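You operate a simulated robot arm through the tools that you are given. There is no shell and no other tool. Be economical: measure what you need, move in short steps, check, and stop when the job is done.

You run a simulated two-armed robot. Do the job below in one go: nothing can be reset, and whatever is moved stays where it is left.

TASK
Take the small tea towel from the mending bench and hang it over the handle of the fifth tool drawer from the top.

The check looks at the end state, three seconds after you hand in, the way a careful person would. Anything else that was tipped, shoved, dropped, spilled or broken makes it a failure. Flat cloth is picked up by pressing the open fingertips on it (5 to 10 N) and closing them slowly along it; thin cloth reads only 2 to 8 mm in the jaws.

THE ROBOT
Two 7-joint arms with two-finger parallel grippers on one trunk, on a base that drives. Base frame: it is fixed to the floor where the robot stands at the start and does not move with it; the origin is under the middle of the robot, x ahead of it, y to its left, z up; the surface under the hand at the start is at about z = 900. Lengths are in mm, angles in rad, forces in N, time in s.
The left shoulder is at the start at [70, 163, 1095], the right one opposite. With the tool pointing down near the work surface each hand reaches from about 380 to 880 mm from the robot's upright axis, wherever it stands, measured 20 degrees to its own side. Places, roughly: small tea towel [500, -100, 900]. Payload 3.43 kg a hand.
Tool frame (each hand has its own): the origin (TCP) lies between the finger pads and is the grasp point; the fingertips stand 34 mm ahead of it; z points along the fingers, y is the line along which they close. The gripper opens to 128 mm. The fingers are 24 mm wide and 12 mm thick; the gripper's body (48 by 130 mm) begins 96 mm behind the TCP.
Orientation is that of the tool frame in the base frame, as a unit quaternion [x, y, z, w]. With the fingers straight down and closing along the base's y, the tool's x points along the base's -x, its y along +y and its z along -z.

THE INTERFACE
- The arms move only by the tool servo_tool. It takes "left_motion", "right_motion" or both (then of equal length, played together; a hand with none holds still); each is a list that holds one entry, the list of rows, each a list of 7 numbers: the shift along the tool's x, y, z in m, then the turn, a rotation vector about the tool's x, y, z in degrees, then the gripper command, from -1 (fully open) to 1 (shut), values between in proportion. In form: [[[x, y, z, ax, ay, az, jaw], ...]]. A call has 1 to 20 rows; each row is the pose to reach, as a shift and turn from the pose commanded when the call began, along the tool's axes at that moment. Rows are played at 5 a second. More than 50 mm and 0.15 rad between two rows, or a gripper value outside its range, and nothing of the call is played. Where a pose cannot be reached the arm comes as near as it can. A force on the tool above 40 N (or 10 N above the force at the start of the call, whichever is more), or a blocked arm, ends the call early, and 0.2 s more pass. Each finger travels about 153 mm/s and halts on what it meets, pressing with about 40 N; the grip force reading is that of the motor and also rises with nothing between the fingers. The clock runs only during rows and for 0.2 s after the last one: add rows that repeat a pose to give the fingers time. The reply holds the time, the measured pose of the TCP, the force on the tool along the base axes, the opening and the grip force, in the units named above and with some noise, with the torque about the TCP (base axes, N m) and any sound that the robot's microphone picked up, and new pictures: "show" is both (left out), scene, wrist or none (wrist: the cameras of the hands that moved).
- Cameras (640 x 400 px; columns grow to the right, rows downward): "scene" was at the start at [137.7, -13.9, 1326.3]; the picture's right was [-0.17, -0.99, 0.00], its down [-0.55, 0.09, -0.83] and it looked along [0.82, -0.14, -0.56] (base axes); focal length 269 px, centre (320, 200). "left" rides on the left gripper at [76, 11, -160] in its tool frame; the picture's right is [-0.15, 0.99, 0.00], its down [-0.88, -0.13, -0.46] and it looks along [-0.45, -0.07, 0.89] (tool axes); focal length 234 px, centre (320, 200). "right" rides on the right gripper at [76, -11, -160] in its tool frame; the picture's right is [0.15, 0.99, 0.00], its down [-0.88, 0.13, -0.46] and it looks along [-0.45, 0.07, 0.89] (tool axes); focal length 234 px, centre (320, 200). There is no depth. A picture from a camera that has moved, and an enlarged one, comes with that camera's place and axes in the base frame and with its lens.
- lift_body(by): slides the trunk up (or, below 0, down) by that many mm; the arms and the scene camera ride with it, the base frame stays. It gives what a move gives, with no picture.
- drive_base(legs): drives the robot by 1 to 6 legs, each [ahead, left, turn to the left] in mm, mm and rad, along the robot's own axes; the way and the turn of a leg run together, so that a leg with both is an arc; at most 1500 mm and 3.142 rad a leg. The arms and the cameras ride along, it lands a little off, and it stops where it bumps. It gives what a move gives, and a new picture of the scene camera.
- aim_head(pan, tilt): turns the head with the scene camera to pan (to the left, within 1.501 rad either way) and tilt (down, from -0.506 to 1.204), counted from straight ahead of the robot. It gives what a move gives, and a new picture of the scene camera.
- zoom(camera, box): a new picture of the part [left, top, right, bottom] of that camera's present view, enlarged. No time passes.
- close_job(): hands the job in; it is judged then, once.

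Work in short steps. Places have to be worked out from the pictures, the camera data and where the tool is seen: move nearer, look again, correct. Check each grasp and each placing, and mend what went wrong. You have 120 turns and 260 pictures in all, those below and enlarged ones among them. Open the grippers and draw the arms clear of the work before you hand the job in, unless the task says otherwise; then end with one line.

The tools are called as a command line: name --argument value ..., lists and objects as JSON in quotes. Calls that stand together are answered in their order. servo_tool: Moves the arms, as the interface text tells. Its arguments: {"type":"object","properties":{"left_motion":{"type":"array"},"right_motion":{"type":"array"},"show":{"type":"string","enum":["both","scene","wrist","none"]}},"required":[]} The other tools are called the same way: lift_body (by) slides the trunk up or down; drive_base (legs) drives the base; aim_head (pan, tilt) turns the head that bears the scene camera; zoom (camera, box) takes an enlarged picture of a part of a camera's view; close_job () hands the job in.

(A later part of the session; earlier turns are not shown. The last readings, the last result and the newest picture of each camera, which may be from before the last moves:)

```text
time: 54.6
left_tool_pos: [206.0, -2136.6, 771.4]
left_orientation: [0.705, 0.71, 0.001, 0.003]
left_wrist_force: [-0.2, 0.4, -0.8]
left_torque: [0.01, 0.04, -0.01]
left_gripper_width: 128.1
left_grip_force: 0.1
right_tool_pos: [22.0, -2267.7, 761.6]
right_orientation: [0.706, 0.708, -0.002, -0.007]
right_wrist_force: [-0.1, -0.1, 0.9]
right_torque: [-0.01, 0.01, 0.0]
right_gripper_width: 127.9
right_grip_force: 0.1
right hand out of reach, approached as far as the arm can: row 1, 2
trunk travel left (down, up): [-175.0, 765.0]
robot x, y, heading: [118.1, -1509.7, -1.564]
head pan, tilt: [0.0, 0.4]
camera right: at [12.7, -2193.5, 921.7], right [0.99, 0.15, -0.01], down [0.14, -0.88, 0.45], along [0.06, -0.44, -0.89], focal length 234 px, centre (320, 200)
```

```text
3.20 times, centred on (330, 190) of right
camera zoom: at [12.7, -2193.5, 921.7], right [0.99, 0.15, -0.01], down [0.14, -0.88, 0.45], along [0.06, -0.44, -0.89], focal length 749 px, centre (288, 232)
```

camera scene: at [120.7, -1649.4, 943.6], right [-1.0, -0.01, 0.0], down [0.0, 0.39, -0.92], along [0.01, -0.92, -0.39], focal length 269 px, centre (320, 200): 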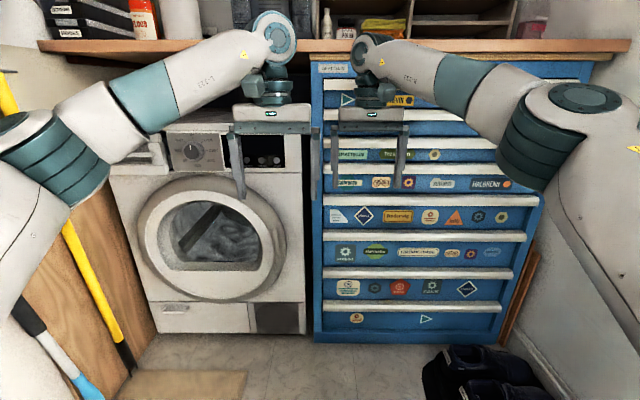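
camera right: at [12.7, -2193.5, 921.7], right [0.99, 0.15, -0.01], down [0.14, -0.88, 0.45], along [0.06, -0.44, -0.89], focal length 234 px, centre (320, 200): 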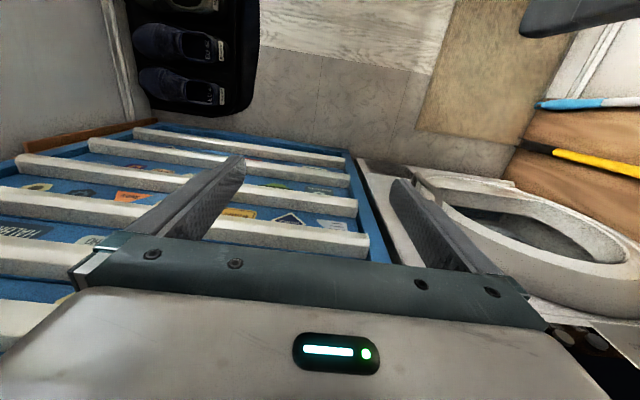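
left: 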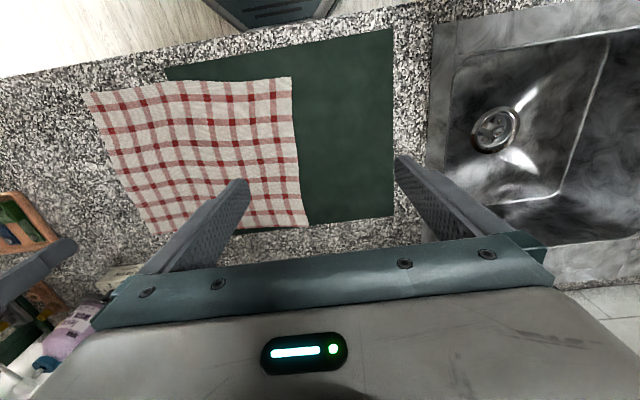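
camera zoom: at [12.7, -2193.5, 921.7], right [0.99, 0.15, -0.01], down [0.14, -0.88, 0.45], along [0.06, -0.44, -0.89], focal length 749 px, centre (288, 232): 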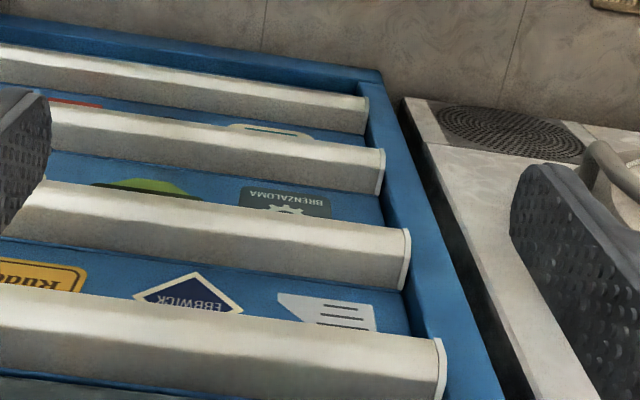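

The top of the rail seems closed (attached at the drawer's top edge), so I need to probe it and see whether the drawer slides. I draw both hands back, and pitch the right one to horizontal.

servo_tool --left_motion '[[[0.02, 0, 0, 0, 0, 0, -1], [0.04, 0, 0, 0, 0, 0, -1], [0.06, 0, 0, 0, 0, 0, -1], [0.08, 0, 0, 0, 0, 0, -1], [0.1, 0, 0, 0, 0, 0, -1], [0.12, 0, 0, 0, 0, 0, -1], [0.14, 0, 0, 0, 0, 0, -1], [0.16, 0, 0, 0, 0, 0, -1], [0.18, 0, 0, 0, 0, 0, -1], [0.2, 0, 0, 0, 0, 0, -1], [0.22, 0, 0, 0, 0, 0, -1], [0.24, 0, 0, 0, 0, 0, -1], [0.24, 0, 0, 0, 0, 0, -1]]]' --right_motion '[[[0.018, -0.004, 0.006, 0, -7.5, 0, -1], [0.036, -0.008, 0.012, 0, -15, 0, -1], [0.054, -0.012, 0.018, 0, -22.5, 0, -1], [0.072, -0.016, 0.024, 0, -30, 0, -1], [0.09, -0.02, 0.03, 0, -37.5, 0, -1], [0.108, -0.024, 0.036, 0, -45, 0, -1], [0.126, -0.028, 0.042, 0, -52.5, 0, -1], [0.144, -0.032, 0.048, 0, -60, 0, -1], [0.162, -0.036, 0.054, 0, -67.5, 0, -1], [0.18, -0.04, 0.06, 0, -75, 0, -1], [0.19, -0.045, 0.066, 0, -82.5, 0, -1], [0.2, -0.05, 0.072, 0, -90, 0, -1], [0.2, -0.05, 0.072, 0, -90, 0, -1]]]'

```text
time: 57.4
left_tool_pos: [204.9, -1896.4, 768.7]
left_orientation: [0.705, 0.709, 0.004, 0.004]
left_wrist_force: [-0.5, -0.3, 0.2]
left_torque: [0.03, -0.03, 0.0]
left_gripper_width: 128.0
left_grip_force: 0.0
right_tool_pos: [-14.0, -2108.2, 688.1]
right_orientation: [0.5, 0.503, -0.499, 0.497]
right_wrist_force: [-1.3, -0.5, -0.1]
right_torque: [-0.04, -0.01, 0.12]
right_gripper_width: 127.9
right_grip_force: 0.0
right hand out of reach, approached as far as the arm can: row 1, 10, 11, 12, 13
trunk travel left (down, up): [-175.0, 765.0]
robot x, y, heading: [120.5, -1506.7, -1.56]
head pan, tilt: [0.0, 0.4]
camera scene: at [118.2, -1649.1, 943.5], right [-1.0, -0.01, 0.0], down [0.0, 0.39, -0.92], along [0.01, -0.92, -0.39], focal length 269 px, centre (320, 200)
camera right: at [-24.9, -1948.0, 612.6], right [0.99, 0.0, -0.15], down [0.13, 0.45, 0.88], along [0.07, -0.89, 0.44], focal length 234 px, centre (320, 200)
camera left: at [213.5, -1821.7, 928.9], right [0.99, -0.14, 0.01], down [-0.13, -0.88, 0.45], along [-0.06, -0.45, -0.89], focal length 234 px, centre (320, 200)
```

scene: 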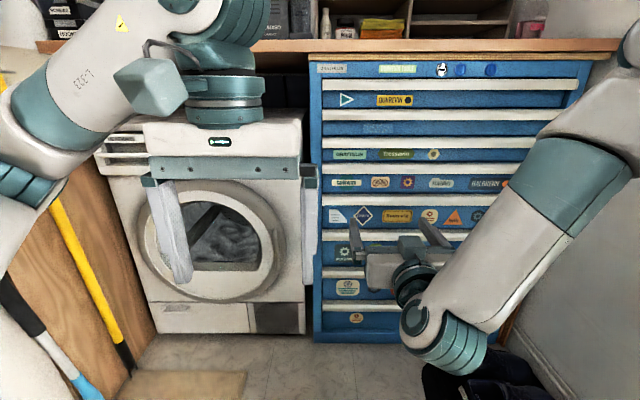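
right: 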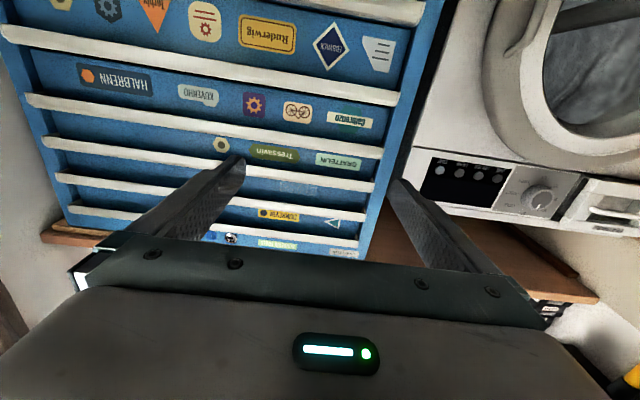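
left: 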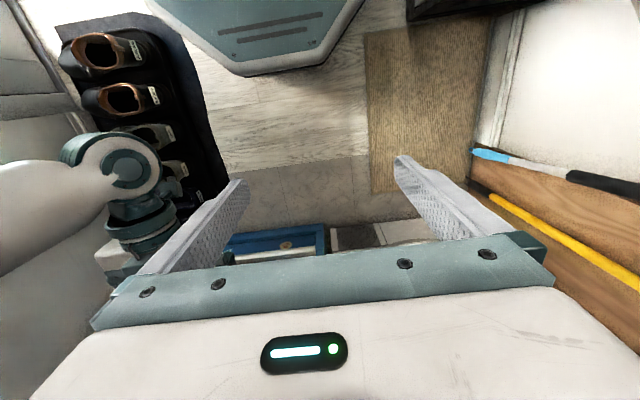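

The top strip carries a lock and no rail, so it's the header; the fifth drawer is the one with the "Ebbwick" sticker. I enlarge the upper rails seen from steeply below.

zoom --camera "right" --box '[300, 130, 400, 230]'

zoom --camera "scene" --box '[305, 150, 415, 250]'

```text
4.00 times, centred on (350, 180) of right
camera zoom: at [-24.9, -1948.0, 612.6], right [0.99, 0.0, -0.15], down [0.13, 0.45, 0.88], along [0.07, -0.89, 0.44], focal length 937 px, centre (200, 280)
```

zoom: 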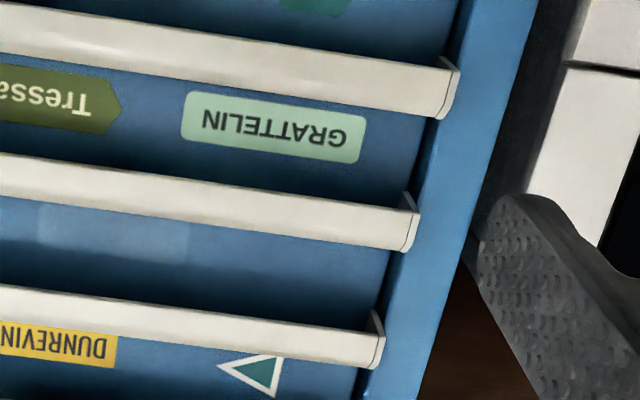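

```text
4.00 times, centred on (360, 200) of scene
camera zoom: at [118.2, -1649.1, 943.5], right [-1.0, -0.01, 0.0], down [0.0, 0.39, -0.92], along [0.01, -0.92, -0.39], focal length 1077 px, centre (160, 200)
```

zoom: 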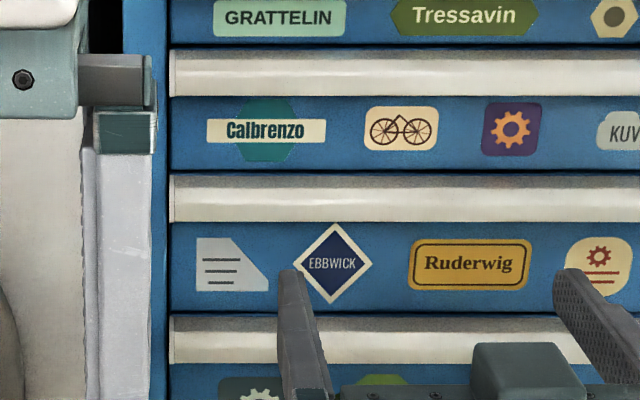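

The drawer line-up is clear. I drive 220 mm nearer so the right hand can touch the fifth rail.

drive_base --legs '[[200, 0, 0]]'

zoom --camera "right" --box '[0, 0, 640, 400]'

```text
time: 59.0
left_tool_pos: [206.1, -2094.2, 770.1]
left_orientation: [0.705, 0.709, 0.002, 0.002]
left_wrist_force: [-0.4, -0.1, -0.6]
left_torque: [0.05, -0.01, -0.01]
left_gripper_width: 127.8
left_grip_force: 0.1
right_tool_pos: [-12.6, -2304.6, 686.8]
right_orientation: [0.5, 0.503, -0.501, 0.495]
right_wrist_force: [0.7, 0.2, 0.3]
right_torque: [-0.04, -0.03, -0.01]
right_gripper_width: 128.0
right_grip_force: 0.0
trunk travel left (down, up): [-175.0, 765.0]
robot x, y, heading: [120.3, -1703.4, -1.566]
head pan, tilt: [0.0, 0.4]
camera scene: at [121.4, -1846.1, 943.6], right [-1.0, -0.01, 0.0], down [0.0, 0.39, -0.92], along [0.0, -0.92, -0.39], focal length 269 px, centre (320, 200)
```

scene: 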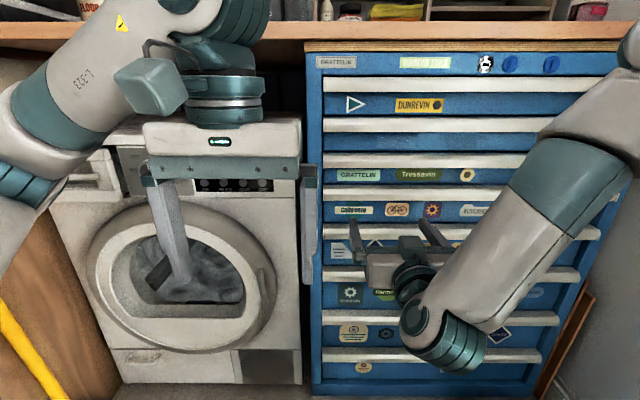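

```text
1.00 times, centred on (320, 200) of right (not enlarged: the box is as wide or as high as the picture)
camera zoom: at [-23.3, -2144.5, 612.8], right [0.99, 0.0, -0.15], down [0.14, 0.45, 0.88], along [0.07, -0.89, 0.44], focal length 234 px, centre (320, 200)
```

zoom: 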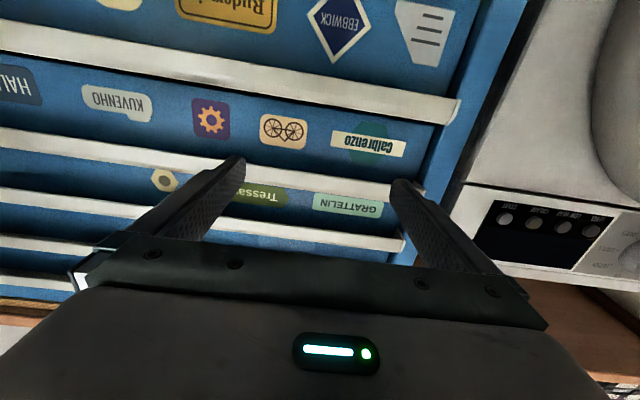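

Rail 5 lip spans z≈605–631 with a free slot above to ≈690. I roll the right hand 90° so the fingers can straddle the rail from above and below, at z≈618.

servo_tool --right_motion '[[[0.006, 0, 0, 0, 0, 8.2, -1], [0.012, 0, 0, 0, 0, 16.4, -0.9], [0.018, 0, 0, 0, 0, 24.6, -0.8], [0.025, 0, 0, 0, 0, 32.8, -0.7], [0.031, 0, 0, 0, 0, 41, -0.6], [0.037, 0, 0, 0, 0, 49.2, -0.5], [0.043, 0, 0, 0, 0, 57.4, -0.4], [0.049, 0, 0, 0, 0, 65.6, -0.3], [0.056, 0, 0, 0, 0, 73.8, -0.2], [0.062, 0, 0, 0, 0, 82, -0.1], [0.069, 0, 0, 0, 0, 90, 0], [0.069, 0, 0, 0, 0, 90, 0]]]'

```text
time: 61.6
left_tool_pos: [206.5, -2094.3, 770.5]
left_orientation: [0.706, 0.708, 0.002, 0.002]
left_wrist_force: [-0.1, 0.6, 0.3]
left_torque: [-0.03, 0.0, -0.01]
left_gripper_width: 127.9
left_grip_force: 0.0
right_tool_pos: [4.1, -2298.7, 627.3]
right_orientation: [0.711, -0.001, -0.007, 0.704]
right_wrist_force: [0.7, -0.3, 0.1]
right_torque: [-0.05, -0.01, 0.0]
right_gripper_width: 63.8
right_grip_force: 0.0
right hand out of reach, approached as far as the arm can: row 4, 5, 6, 7, 8, 9, 10, 11, 12
trunk travel left (down, up): [-175.0, 765.0]
robot x, y, heading: [121.2, -1705.5, -1.565]
head pan, tilt: [0.0, 0.4]
camera scene: at [121.4, -1845.7, 943.7], right [-1.0, -0.01, 0.0], down [0.0, 0.39, -0.92], along [0.0, -0.92, -0.39], focal length 269 px, centre (320, 200)
camera right: at [82.6, -2138.9, 617.8], right [0.15, -0.01, 0.99], down [-0.88, 0.46, 0.14], along [-0.46, -0.89, 0.06], focal length 234 px, centre (320, 200)
```

scene: 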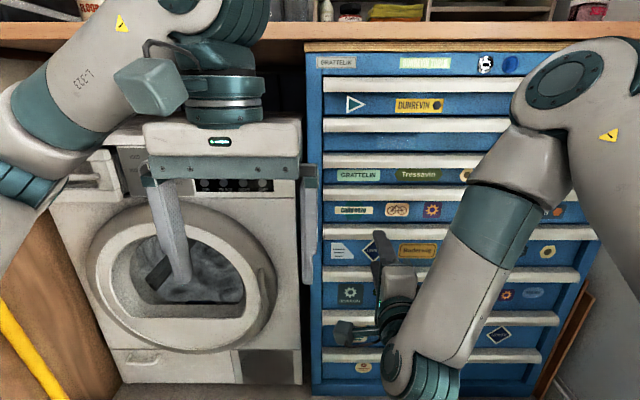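
right: 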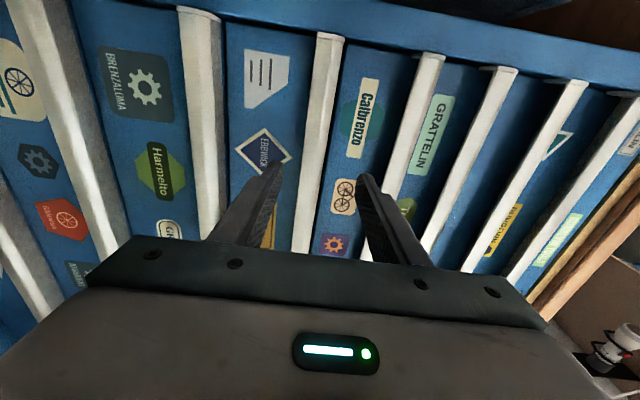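

The rail sits between the fingers. I enlarge the rail ends for the profile.

zoom --camera "right" --box '[170, 0, 370, 120]'

zoom --camera "right" --box '[400, 30, 640, 180]'

```text
3.20 times, centred on (270, 60) of right
camera zoom: at [82.6, -2138.9, 617.8], right [0.15, -0.01, 0.99], down [-0.88, 0.46, 0.14], along [-0.46, -0.89, 0.06], focal length 749 px, centre (480, 648)
```

zoom: 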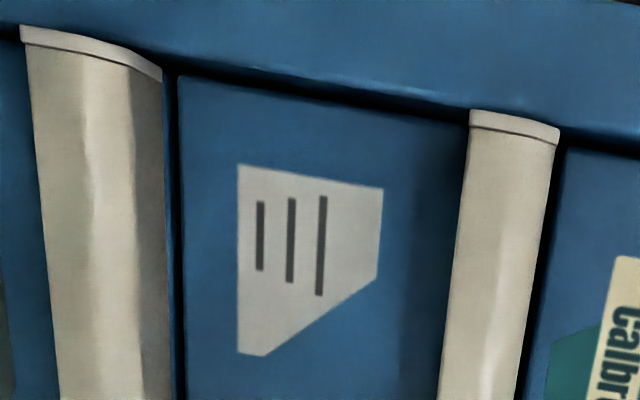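

```text
2.67 times, centred on (520, 105) of right
camera zoom: at [82.6, -2138.9, 617.8], right [0.15, -0.01, 0.99], down [-0.88, 0.46, 0.14], along [-0.46, -0.89, 0.06], focal length 624 px, centre (-213, 453)
```

zoom: 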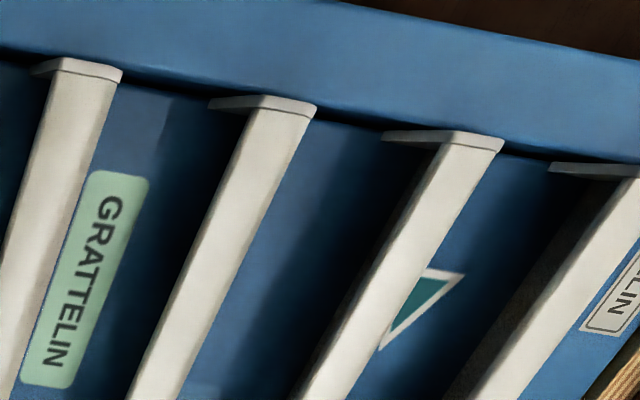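

The profile is a closed hood, open underneath. I drive 95 mm so the fingers straddle the lip, to grip it and test whether the drawer slides.

drive_base --legs '[[95, 0, 0]]'

zoom --camera "right" --box '[0, 0, 640, 400]'

```text
time: 62.7
left_tool_pos: [207.7, -2189.2, 770.2]
left_orientation: [0.705, 0.709, 0.003, 0.002]
left_wrist_force: [0.1, 0.2, 0.6]
left_torque: [-0.01, 0.01, 0.03]
left_gripper_width: 127.9
left_grip_force: 0.0
right_tool_pos: [5.0, -2393.0, 627.7]
right_orientation: [0.71, 0.0, -0.007, 0.704]
right_wrist_force: [-0.1, 0.7, -1.1]
right_torque: [0.05, -0.02, 0.0]
right_gripper_width: 63.9
right_grip_force: 0.1
trunk travel left (down, up): [-175.0, 765.0]
robot x, y, heading: [121.1, -1795.5, -1.564]
head pan, tilt: [0.0, 0.4]
camera scene: at [122.1, -1940.9, 943.7], right [-1.0, -0.01, 0.0], down [0.0, 0.39, -0.92], along [0.01, -0.92, -0.39], focal length 269 px, centre (320, 200)
```

scene: 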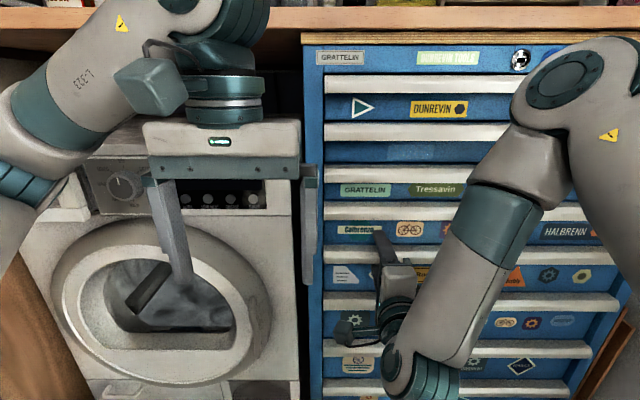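

```text
1.00 times, centred on (320, 200) of right (not enlarged: the box is as wide or as high as the picture)
camera zoom: at [83.5, -2234.3, 617.7], right [0.15, -0.01, 0.99], down [-0.88, 0.46, 0.14], along [-0.46, -0.89, 0.06], focal length 234 px, centre (320, 200)
```

zoom: 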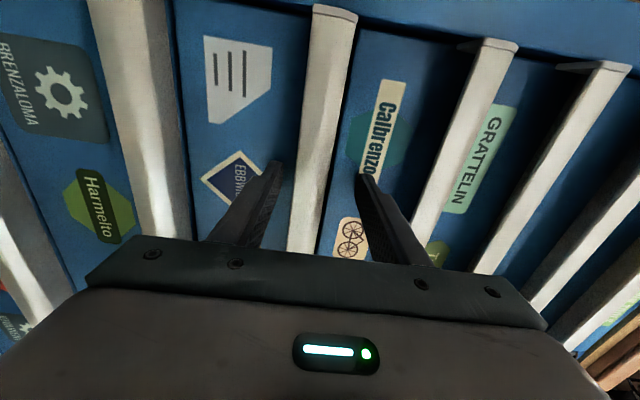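

Fingers straddle the lip. I close gently to grip it and read the thickness.

servo_tool --right_motion '[[[0, 0, 0, 0, 0, 0, 0.1], [0, 0, 0, 0, 0, 0, 0.2], [0, 0, 0, 0, 0, 0, 0.3], [0, 0, 0, 0, 0, 0, 0.4], [0, 0, 0, 0, 0, 0, 0.5], [0, 0, 0, 0, 0, 0, 0.6], [0, 0, 0, 0, 0, 0, 0.7], [0, 0, 0, 0, 0, 0, 0.7]]]' --show "wrist"

```text
time: 64.5
left_tool_pos: [207.5, -2190.4, 768.9]
left_orientation: [0.705, 0.709, 0.004, 0.002]
left_wrist_force: [-0.2, 0.7, -0.2]
left_torque: [-0.03, 0.03, -0.02]
left_gripper_width: 128.1
left_grip_force: 0.0
right_tool_pos: [6.4, -2393.6, 624.5]
right_orientation: [0.713, 0.001, -0.005, 0.701]
right_wrist_force: [1.5, 11.0, -30.4]
right_torque: [0.32, -0.44, -0.26]
right_gripper_width: 36.6
right_grip_force: 15.7
trunk travel left (down, up): [-175.0, 765.0]
robot x, y, heading: [119.8, -1799.4, -1.562]
head pan, tilt: [0.0, 0.4]
camera right: at [83.3, -2234.2, 615.9], right [0.16, -0.02, 0.99], down [-0.88, 0.46, 0.15], along [-0.46, -0.89, 0.06], focal length 234 px, centre (320, 200)
```

right: 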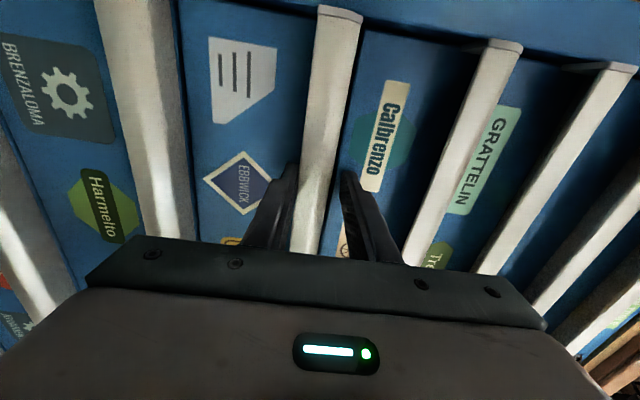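

Gripped at 36.6 mm with a downward load, so I centre 6 mm lower, then pull back 30 mm gently to see if the drawer slides.

servo_tool --right_motion '[[[0, -0.003, 0, 0, 0, 0, 0.7], [0, -0.006, 0, 0, 0, 0, 0.8], [0, -0.006, -0.01, 0, 0, 0, 0.8], [0, -0.006, -0.02, 0, 0, 0, 0.8], [0, -0.006, -0.03, 0, 0, 0, 0.8]]]'

```text
time: 65.7
left_tool_pos: [204.7, -2190.3, 769.9]
left_orientation: [0.706, 0.708, 0.004, 0.004]
left_wrist_force: [-0.5, 0.3, 0.1]
left_torque: [0.0, 0.03, 0.03]
left_gripper_width: 128.3
left_grip_force: 0.0
right_tool_pos: [10.1, -2378.9, 618.8]
right_orientation: [0.71, -0.004, -0.009, 0.704]
right_wrist_force: [-27.9, -3.4, -11.9]
right_torque: [-1.07, -0.88, -0.62]
right_gripper_width: 26.2
right_grip_force: 44.9
right hand out of reach, approached as far as the arm can: row 4, 5
trunk travel left (down, up): [-175.0, 765.0]
robot x, y, heading: [116.5, -1798.0, -1.566]
head pan, tilt: [0.0, 0.4]
camera scene: at [119.4, -1941.6, 943.8], right [-1.0, 0.0, 0.0], down [0.0, 0.39, -0.92], along [0.0, -0.92, -0.39], focal length 269 px, centre (320, 200)
camera right: at [89.0, -2221.1, 609.3], right [0.15, -0.01, 0.99], down [-0.87, 0.47, 0.14], along [-0.47, -0.88, 0.06], focal length 234 px, centre (320, 200)
```

scene: 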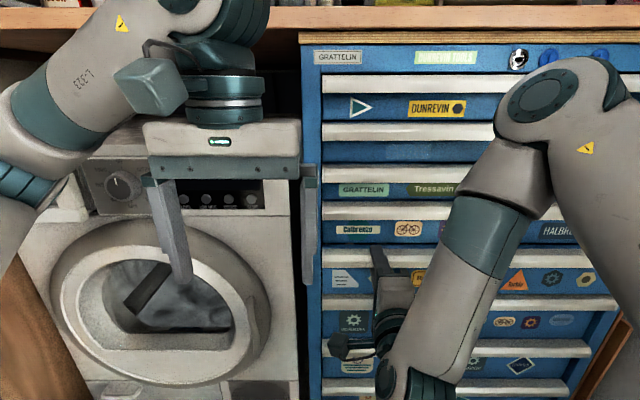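
right: 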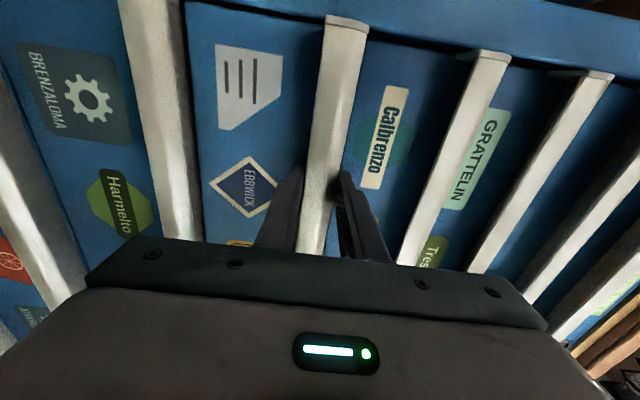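

zoom --camera "scene" --box '[300, 180, 400, 320]'

zoom --camera "right" --box '[180, 0, 520, 212]'

```text
2.86 times, centred on (350, 250) of scene
camera zoom: at [119.4, -1941.6, 943.8], right [-1.0, 0.0, 0.0], down [0.0, 0.39, -0.92], along [0.0, -0.92, -0.39], focal length 769 px, centre (234, 57)
```

zoom: 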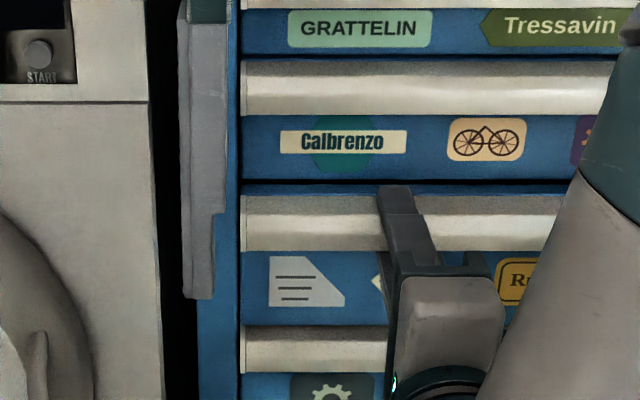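

```text
1.88 times, centred on (350, 106) of right
camera zoom: at [89.0, -2221.1, 609.3], right [0.15, -0.01, 0.99], down [-0.87, 0.47, 0.14], along [-0.47, -0.88, 0.06], focal length 441 px, centre (264, 377)
```

zoom: 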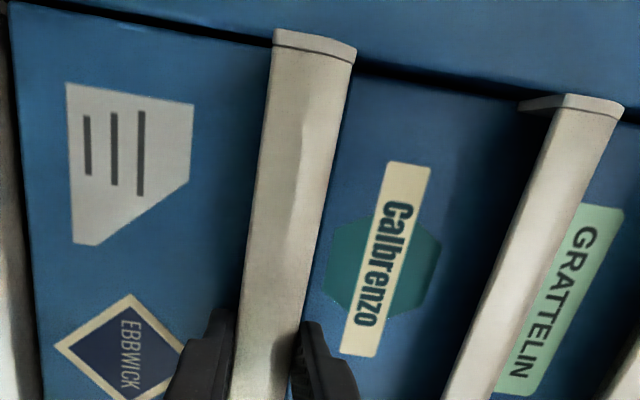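

The gap above the fifth rail grew — the drawer does slide. So the towel can be laid over the opened drawer front and handle, then the drawer closed on it. I drive back 130 mm while gripping to open it.

drive_base --legs '[[-130, 0, 0]]'

zoom --camera "right" --box '[0, 0, 640, 400]'

```text
time: 67.0
left_tool_pos: [203.9, -2056.3, 771.7]
left_orientation: [0.707, 0.707, 0.003, 0.003]
left_wrist_force: [-0.5, -0.5, 0.3]
left_torque: [0.0, 0.05, 0.01]
left_gripper_width: 128.1
left_grip_force: 0.0
right_tool_pos: [10.7, -2244.5, 619.6]
right_orientation: [0.711, -0.003, -0.008, 0.704]
right_wrist_force: [-30.2, -2.5, 2.9]
right_torque: [-1.3, -0.85, -0.94]
right_gripper_width: 25.7
right_grip_force: 44.7
trunk travel left (down, up): [-175.0, 765.0]
robot x, y, heading: [121.6, -1665.0, -1.566]
head pan, tilt: [0.0, 0.4]
camera scene: at [119.0, -1807.4, 943.9], right [-1.0, 0.0, 0.0], down [0.0, 0.39, -0.92], along [0.0, -0.92, -0.39], focal length 269 px, centre (320, 200)
```

scene: 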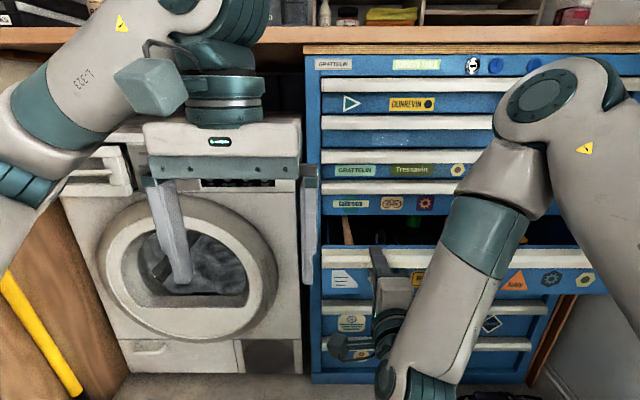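

```text
1.00 times, centred on (320, 200) of right (not enlarged: the box is as wide or as high as the picture)
camera zoom: at [89.3, -2086.4, 609.5], right [0.15, -0.01, 0.99], down [-0.87, 0.47, 0.14], along [-0.46, -0.88, 0.06], focal length 234 px, centre (320, 200)
```

zoom: 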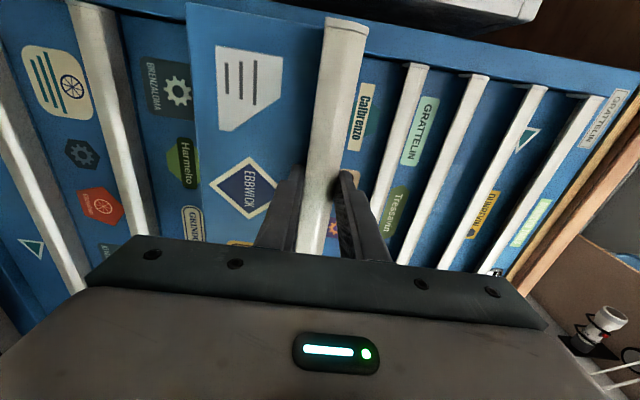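

The drawer slides and is hollow; it's open about 145 mm now. I release the lip and take the hand back.

servo_tool --right_motion '[[[0, 0, 0, 0, 0, 0, 0.5], [0, 0, 0, 0, 0, 0, 0.2], [0, 0, 0, 0, 0, 0, 0], [0, 0, -0.03, 0, 0, 0, 0], [0, 0, -0.06, 0, 0, 0, 0], [0, 0, -0.09, 0, 0, 0, 0], [0, 0, -0.09, 0, 0, 0, 0]]]'

```text
time: 68.6
left_tool_pos: [205.8, -2056.6, 769.9]
left_orientation: [0.706, 0.708, 0.003, 0.002]
left_wrist_force: [0.4, 0.7, 0.6]
left_torque: [0.0, -0.02, 0.0]
left_gripper_width: 127.7
left_grip_force: 0.0
right_tool_pos: [54.1, -2212.3, 599.8]
right_orientation: [0.711, -0.003, -0.009, 0.703]
right_wrist_force: [0.5, 0.6, -1.0]
right_torque: [-0.03, 0.01, 0.02]
right_gripper_width: 64.0
right_grip_force: 0.0
right hand out of reach, approached as far as the arm can: row 4, 5, 6, 7
trunk travel left (down, up): [-175.0, 765.0]
robot x, y, heading: [122.4, -1663.9, -1.57]
head pan, tilt: [0.0, 0.4]
camera scene: at [120.9, -1807.7, 943.7], right [-1.0, 0.0, 0.0], down [0.0, 0.39, -0.92], along [0.0, -0.92, -0.39], focal length 269 px, centre (320, 200)
camera right: at [132.8, -2054.5, 590.0], right [0.15, -0.01, 0.99], down [-0.87, 0.47, 0.14], along [-0.46, -0.88, 0.06], focal length 234 px, centre (320, 200)
```

scene: 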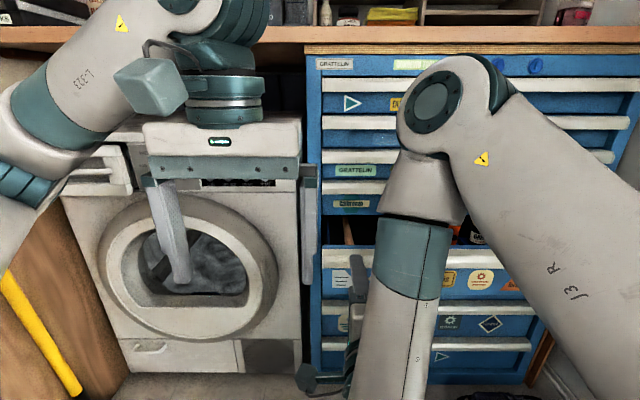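
right: 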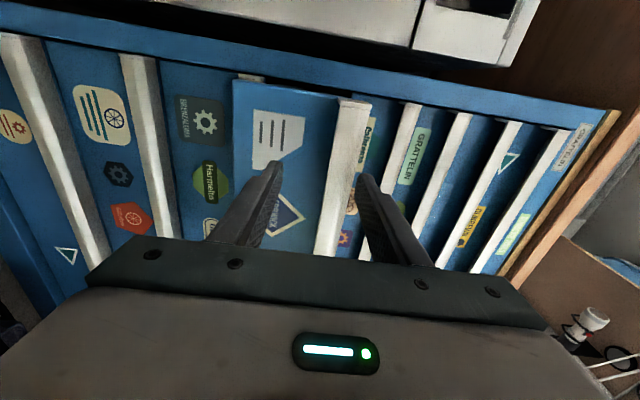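

The hand is free and the drawer stays open. I back off 350 mm before resetting the right arm.

drive_base --legs '[[-300, -60, 0]]'

servo_tool --right_motion '[[[0, 0.006, -0.01, 0, 0, -8.2, -0.1], [0, 0.012, -0.02, 0, 0, -16.4, -0.2], [0, 0.018, -0.03, 0, 0, -24.6, -0.3], [0, 0.024, -0.04, 0, 0, -32.8, -0.4], [0, 0.03, -0.05, 0, 0, -41, -0.5], [0, 0.036, -0.05, 0, 0, -49.2, -0.6], [0, 0.042, -0.05, 0, 0, -57.4, -0.7], [0, 0.048, -0.05, 0, 0, -65.6, -0.8], [0, 0.055, -0.05, 0, 0, -73.8, -0.9], [0, 0.06, -0.05, 0, 0, -82, -1], [0, 0.06, -0.05, 0, 0, -90, -1], [0, 0.06, -0.05, 0, 0, -90, -1]]]' --show "none"

```text
time: 70.7
left_tool_pos: [146.1, -1753.8, 770.2]
left_orientation: [0.706, 0.708, 0.003, 0.002]
left_wrist_force: [0.4, 0.1, -0.3]
left_torque: [-0.01, -0.01, 0.01]
left_gripper_width: 128.1
left_grip_force: 0.1
right_tool_pos: [-4.5, -1910.2, 600.7]
right_orientation: [0.71, -0.002, -0.008, 0.704]
right_wrist_force: [0.2, 0.6, -0.5]
right_torque: [-0.02, 0.0, 0.01]
right_gripper_width: 64.1
right_grip_force: 0.0
trunk travel left (down, up): [-175.0, 765.0]
robot x, y, heading: [61.1, -1361.7, -1.564]
head pan, tilt: [0.0, 0.4]
camera scene: at [60.2, -1504.8, 943.8], right [-1.0, 0.0, 0.0], down [0.0, 0.39, -0.92], along [0.0, -0.92, -0.39], focal length 269 px, centre (320, 200)
```

scene: 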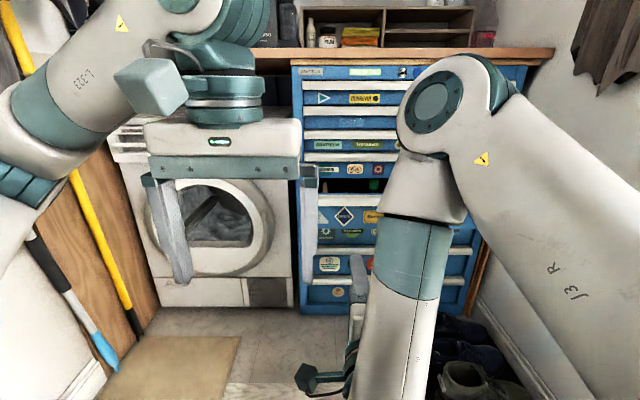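

```text
time: 72.6
left_tool_pos: [144.9, -1753.1, 770.0]
left_orientation: [0.706, 0.708, 0.003, 0.003]
left_wrist_force: [-0.2, 0.0, 0.7]
left_torque: [-0.02, 0.0, 0.02]
left_gripper_width: 128.0
left_grip_force: 0.2
right_tool_pos: [7.5, -1892.2, 578.7]
right_orientation: [0.651, 0.396, -0.371, 0.53]
right_wrist_force: [0.2, -0.3, 0.3]
right_torque: [0.01, 0.0, 0.02]
right_gripper_width: 121.7
right_grip_force: 0.0
right hand out of reach, approached as far as the arm can: row 1, 2, 3, 4, 5, 6, 7, 8, 9
trunk travel left (down, up): [-175.0, 765.0]
robot x, y, heading: [56.0, -1361.7, -1.568]
head pan, tilt: [0.0, 0.4]
stopped in row 9 (right hand): the arm was blocked; the commanded pose is now the measured one
```

The right arm reported being blocked; I look at where it is.

aim_head --pan -0.3 --tilt 0.9

zoom --camera "left" --box '[0, 0, 640, 400]'

```text
time: 73.5
left_tool_pos: [146.1, -1754.2, 769.4]
left_orientation: [0.706, 0.708, 0.003, 0.003]
left_wrist_force: [0.3, -0.8, 0.4]
left_torque: [-0.01, 0.0, -0.01]
left_gripper_width: 127.8
left_grip_force: 0.1
right_tool_pos: [7.1, -1892.8, 578.4]
right_orientation: [0.65, 0.397, -0.371, 0.531]
right_wrist_force: [-0.3, -0.2, -0.4]
right_torque: [0.02, 0.01, 0.01]
right_gripper_width: 121.4
right_grip_force: 0.2
trunk travel left (down, up): [-175.0, 765.0]
robot x, y, heading: [58.7, -1363.5, -1.57]
head pan, tilt: [-0.3, 0.901]
camera scene: at [37.9, -1484.7, 900.8], right [-0.96, 0.29, 0.0], down [0.23, 0.75, -0.62], along [-0.18, -0.59, -0.78], focal length 269 px, centre (320, 200)
```

scene: 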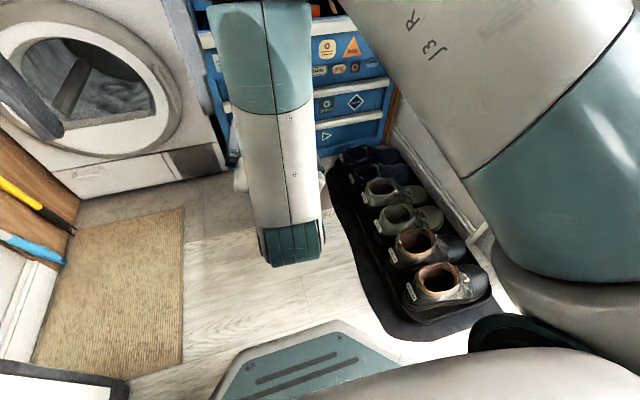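

```text
1.00 times, centred on (320, 200) of left (not enlarged: the box is as wide or as high as the picture)
camera zoom: at [155.1, -1678.3, 929.0], right [0.99, -0.14, 0.01], down [-0.13, -0.88, 0.46], along [-0.06, -0.45, -0.89], focal length 234 px, centre (320, 200)
```

zoom: 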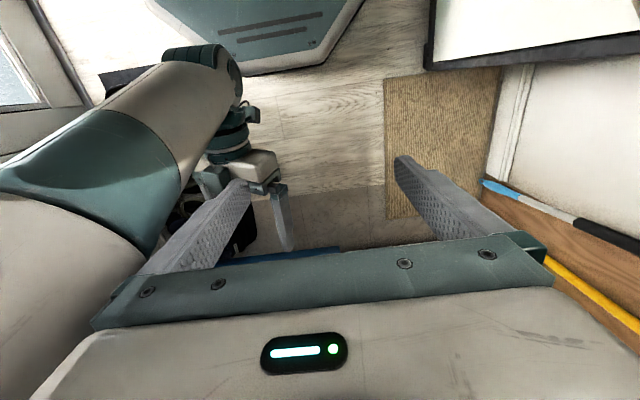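

The right forearm met the left gripper's finger. I move the left hand out to the left and up first, then finish unrolling the right.

servo_tool --left_motion '[[[0, 0.03, -0.03, 0, 0, 0, -1], [0, 0.06, -0.06, 0, 0, 0, -1], [0, 0.09, -0.09, 0, 0, 0, -1], [0, 0.12, -0.1, 0, 0, 0, -1], [0, 0.15, -0.1, 0, 0, 0, -1], [0, 0.15, -0.1, 0, 0, 0, -1]]]' --show "none"

servo_tool --right_motion '[[[0, 0, 0, -1.4, -2.1, -6, -1], [0, 0, 0, -2.8, -4.2, -12, -1], [0, 0, 0, -4.2, -6.3, -18, -1], [0, 0, 0, -5.6, -8.4, -24, -1], [0, 0, 0, -5.6, -8.4, -24, -1]]]' --show "scene"

```text
time: 75.1
left_tool_pos: [221.1, -1837.1, 866.7]
left_orientation: [0.754, 0.657, 0.018, 0.004]
left_wrist_force: [-0.2, -0.4, -0.3]
left_torque: [0.02, -0.01, 0.01]
left_gripper_width: 128.1
left_grip_force: 0.1
right_tool_pos: [-72.2, -1932.5, 575.1]
right_orientation: [0.679, 0.352, -0.4, 0.505]
right_wrist_force: [-0.5, 0.2, -0.7]
right_torque: [-0.02, -0.03, -0.02]
right_gripper_width: 121.5
right_grip_force: 0.1
trunk travel left (down, up): [-175.0, 765.0]
robot x, y, heading: [54.8, -1413.7, -1.698]
head pan, tilt: [-0.3, 0.901]
stopped in row 6 (left hand): the arm was blocked; the commanded pose is now the measured one
```

```text
time: 76.3
left_tool_pos: [220.0, -1837.4, 865.8]
left_orientation: [0.755, 0.656, 0.018, 0.006]
left_wrist_force: [-0.2, -0.1, 0.1]
left_torque: [-0.02, 0.02, -0.01]
left_gripper_width: 128.0
left_grip_force: 0.1
right_tool_pos: [-62.6, -1935.1, 579.5]
right_orientation: [0.535, 0.467, -0.527, 0.466]
right_wrist_force: [-0.4, 0.1, -0.9]
right_torque: [0.0, 0.01, 0.0]
right_gripper_width: 128.0
right_grip_force: 0.0
right hand out of reach, approached as far as the arm can: row 4, 5
trunk travel left (down, up): [-175.0, 765.0]
robot x, y, heading: [55.0, -1411.4, -1.694]
head pan, tilt: [-0.3, 0.901]
camera scene: at [8.6, -1535.3, 899.3], right [-0.91, 0.41, -0.01], down [0.33, 0.72, -0.61], along [-0.25, -0.56, -0.79], focal length 269 px, centre (320, 200)
```

scene: 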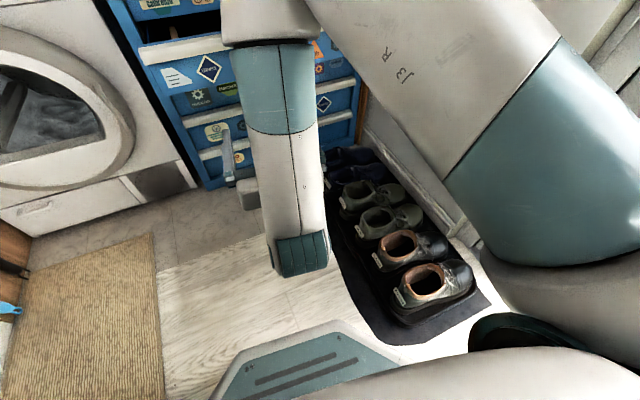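

The left elbow pushed against the tall cabinet and turned the base a little. I look left before moving on.

aim_head --pan 1.0 --tilt 0.6

```text
time: 77.8
left_tool_pos: [219.5, -1836.4, 865.5]
left_orientation: [0.755, 0.655, 0.019, 0.005]
left_wrist_force: [0.4, -0.3, 0.2]
left_torque: [-0.02, -0.01, 0.01]
left_gripper_width: 127.9
left_grip_force: 0.1
right_tool_pos: [-63.8, -1935.1, 579.5]
right_orientation: [0.536, 0.467, -0.526, 0.467]
right_wrist_force: [-0.2, 0.6, -0.4]
right_torque: [0.05, 0.0, 0.01]
right_gripper_width: 128.1
right_grip_force: 0.1
trunk travel left (down, up): [-175.0, 765.0]
robot x, y, heading: [55.7, -1411.6, -1.691]
head pan, tilt: [1.0, 0.6]
camera scene: at [107.4, -1523.3, 925.3], right [-0.64, -0.77, -0.01], down [-0.42, 0.37, -0.83], along [0.64, -0.52, -0.56], focal length 269 px, centre (320, 200)
```

scene: 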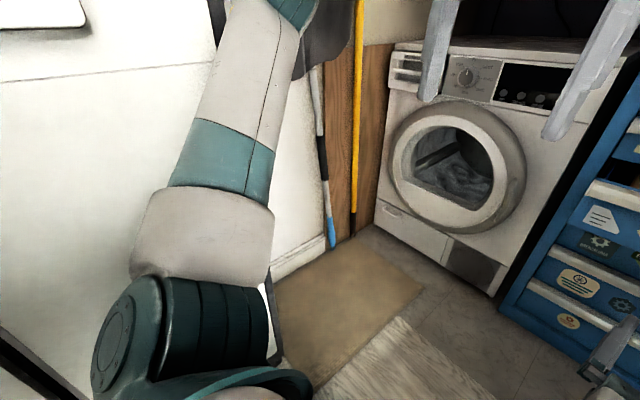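

Poles and coat look undisturbed. I drive back and a little right, then straighten the heading.

drive_base --legs '[[-150, -90, 0], [0, 0, 0.12]]'

```text
time: 79.1
left_tool_pos: [171.4, -1764.0, 864.9]
left_orientation: [0.813, 0.583, 0.014, 0.002]
left_wrist_force: [0.9, 0.2, 0.1]
left_torque: [0.03, 0.03, 0.03]
left_gripper_width: 127.8
left_grip_force: 0.1
right_tool_pos: [-131.0, -1807.2, 583.9]
right_orientation: [0.574, 0.416, -0.572, 0.413]
right_wrist_force: [-0.5, -0.2, 0.0]
right_torque: [0.0, -0.03, 0.01]
right_gripper_width: 128.2
right_grip_force: 0.0
trunk travel left (down, up): [-175.0, 765.0]
robot x, y, heading: [76.9, -1319.1, -1.882]
head pan, tilt: [1.0, 0.6]
stopped in leg 1: the robot was blocked; the commanded pose is now the measured one
camera scene: at [118.8, -1434.2, 925.2], right [-0.77, -0.63, 0.0], down [-0.36, 0.44, -0.82], along [0.52, -0.64, -0.57], focal length 269 px, centre (320, 200)
```

scene: 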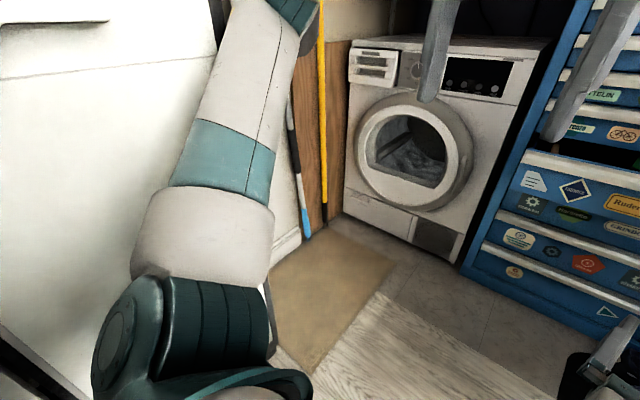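

The left elbow is snagging at the cabinet handle. I stretch the left hand ahead and inward so the elbow folds in.

servo_tool --left_motion '[[[-0.04, -0.018, 0, 0, 0, 0, -1], [-0.08, -0.036, 0, 0, 0, 0, -1], [-0.12, -0.054, 0, 0, 0, 0, -1], [-0.16, -0.072, 0, 0, 0, 0, -1], [-0.2, -0.09, 0, 0, 0, 0, -1], [-0.2, -0.09, 0, 0, 0, 0, -1]]]'

```text
time: 80.5
left_tool_pos: [27.0, -1923.3, 866.3]
left_orientation: [0.811, 0.585, 0.012, 0.004]
left_wrist_force: [-0.5, 0.5, -1.1]
left_torque: [0.01, -0.01, -0.03]
left_gripper_width: 127.9
left_grip_force: 0.1
right_tool_pos: [-127.5, -1807.2, 585.6]
right_orientation: [0.572, 0.416, -0.572, 0.415]
right_wrist_force: [0.0, 0.4, 0.9]
right_torque: [-0.01, 0.0, -0.01]
right_gripper_width: 128.2
right_grip_force: 0.1
trunk travel left (down, up): [-175.0, 765.0]
robot x, y, heading: [78.5, -1318.8, -1.884]
head pan, tilt: [1.0, 0.6]
camera scene: at [120.1, -1431.1, 925.5], right [-0.77, -0.64, 0.0], down [-0.36, 0.44, -0.82], along [0.53, -0.64, -0.57], focal length 269 px, centre (320, 200)
camera left: at [58.0, -1855.8, 1026.2], right [0.89, -0.45, 0.02], down [-0.41, -0.8, 0.44], along [-0.19, -0.4, -0.9], focal length 234 px, centre (320, 200)
```

scene: 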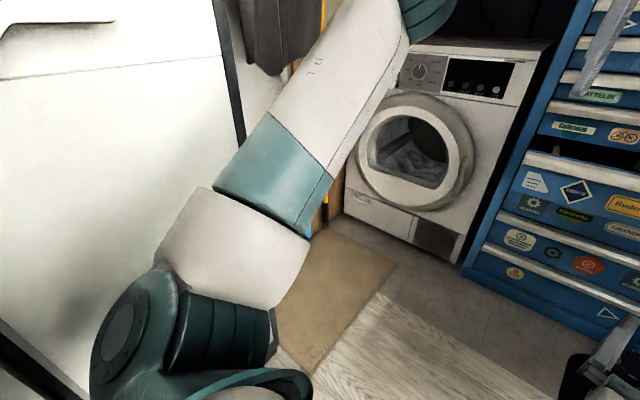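
left: 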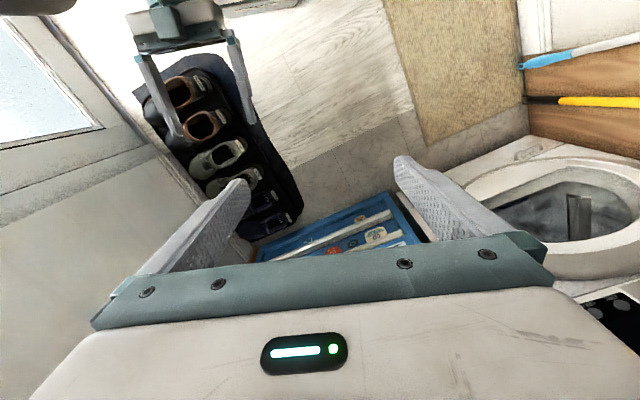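

Elbow is in now. I straighten the heading while sliding a bit right.

drive_base --legs '[[0, -70, 0.31]]'

aim_head --pan -0.4 --tilt 0.7

```text
time: 81.9
left_tool_pos: [143.4, -1897.5, 865.3]
left_orientation: [0.713, 0.701, 0.011, 0.002]
left_wrist_force: [-0.1, -0.2, 0.6]
left_torque: [0.0, -0.01, -0.01]
left_gripper_width: 127.9
left_grip_force: 0.1
right_tool_pos: [-38.9, -1835.8, 585.6]
right_orientation: [0.501, 0.501, -0.5, 0.498]
right_wrist_force: [0.1, -0.1, -0.3]
right_torque: [0.01, -0.01, 0.04]
right_gripper_width: 127.9
right_grip_force: 0.1
trunk travel left (down, up): [-175.0, 765.0]
robot x, y, heading: [10.2, -1303.9, -1.569]
head pan, tilt: [1.0, 0.6]
camera scene: at [83.8, -1402.2, 925.5], right [-0.54, -0.84, 0.0], down [-0.47, 0.31, -0.83], along [0.69, -0.45, -0.56], focal length 269 px, centre (320, 200)
```

scene: 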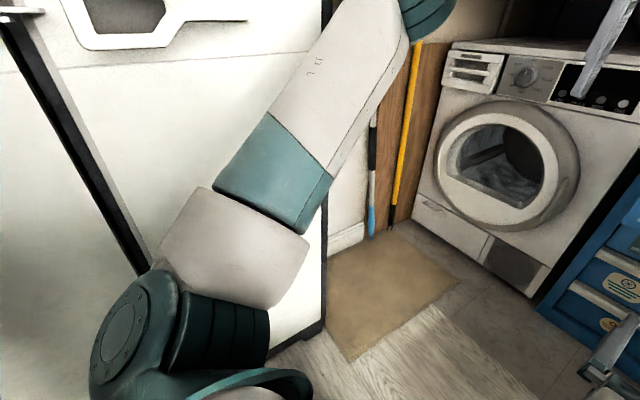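

```text
time: 83.4
left_tool_pos: [144.5, -1898.5, 866.0]
left_orientation: [0.713, 0.701, 0.012, 0.002]
left_wrist_force: [-0.9, -0.4, 0.2]
left_torque: [0.0, 0.0, 0.01]
left_gripper_width: 128.0
left_grip_force: 0.1
right_tool_pos: [-38.8, -1834.4, 585.4]
right_orientation: [0.501, 0.5, -0.501, 0.498]
right_wrist_force: [0.7, 0.3, -0.5]
right_torque: [0.0, 0.0, 0.0]
right_gripper_width: 127.8
right_grip_force: 0.1
trunk travel left (down, up): [-175.0, 765.0]
robot x, y, heading: [7.3, -1303.6, -1.572]
head pan, tilt: [-0.4, 0.7]
camera scene: at [-23.6, -1432.5, 916.9], right [-0.92, 0.39, 0.0], down [0.25, 0.59, -0.76], along [-0.3, -0.7, -0.64], focal length 269 px, centre (320, 200)
```

scene: 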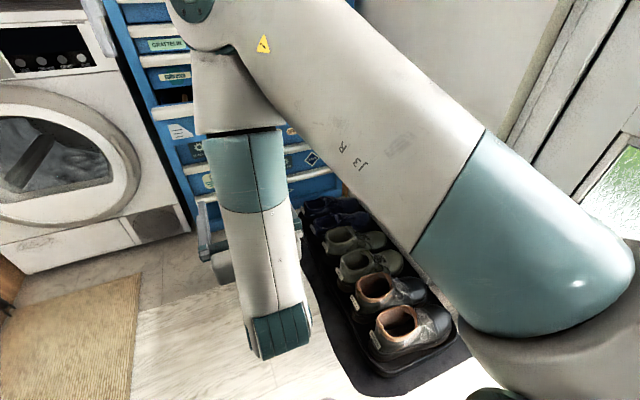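

Heading restored. Now I unpitch the right hand back to pointing down, shifting it slightly right and up.

servo_tool --right_motion '[[[-0.008, -0.006, 0, 0, 7.5, 0, -1], [-0.016, -0.012, 0, 0, 15, 0, -1], [-0.025, -0.018, 0, 0, 22.5, 0, -1], [-0.033, -0.024, 0, 0, 30, 0, -1], [-0.041, -0.03, 0, 0, 37.5, 0, -1], [-0.05, -0.036, 0, 0, 45, 0, -1], [-0.058, -0.042, 0, 0, 52.5, 0, -1], [-0.066, -0.048, 0, 0, 60, 0, -1], [-0.075, -0.054, 0, 0, 67.5, 0, -1], [-0.083, -0.06, 0, 0, 75, 0, -1], [-0.091, -0.066, 0, 0, 82.5, 0, -1], [-0.1, -0.07, 0, 0, 90, 0, -1], [-0.1, -0.07, 0, 0, 90, 0, -1]]]' --show "scene"

```text
time: 86.2
left_tool_pos: [144.2, -1897.9, 866.7]
left_orientation: [0.713, 0.701, 0.012, 0.002]
left_wrist_force: [0.5, -0.1, 0.9]
left_torque: [0.01, 0.03, -0.05]
left_gripper_width: 127.8
left_grip_force: 0.1
right_tool_pos: [-108.5, -1836.3, 684.3]
right_orientation: [0.709, 0.705, 0.001, -0.001]
right_wrist_force: [-0.5, 0.2, 0.5]
right_torque: [0.03, 0.04, 0.02]
right_gripper_width: 127.8
right_grip_force: 0.0
right hand out of reach, approached as far as the arm can: row 1, 2, 3
trunk travel left (down, up): [-175.0, 765.0]
robot x, y, heading: [10.6, -1305.1, -1.573]
head pan, tilt: [-0.4, 0.7]
camera scene: at [-23.7, -1432.5, 916.9], right [-0.92, 0.39, 0.0], down [0.25, 0.59, -0.76], along [-0.3, -0.7, -0.64], focal length 269 px, centre (320, 200)
```

scene: 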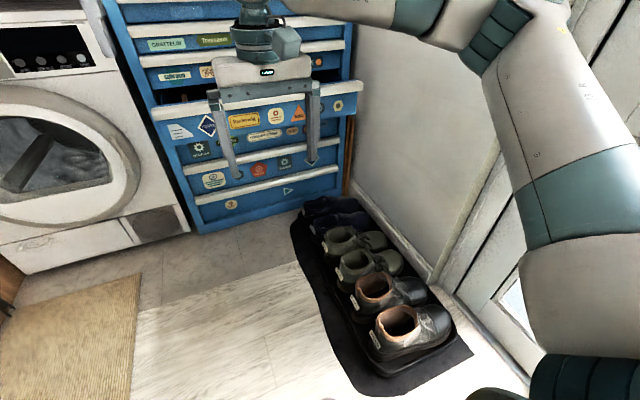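

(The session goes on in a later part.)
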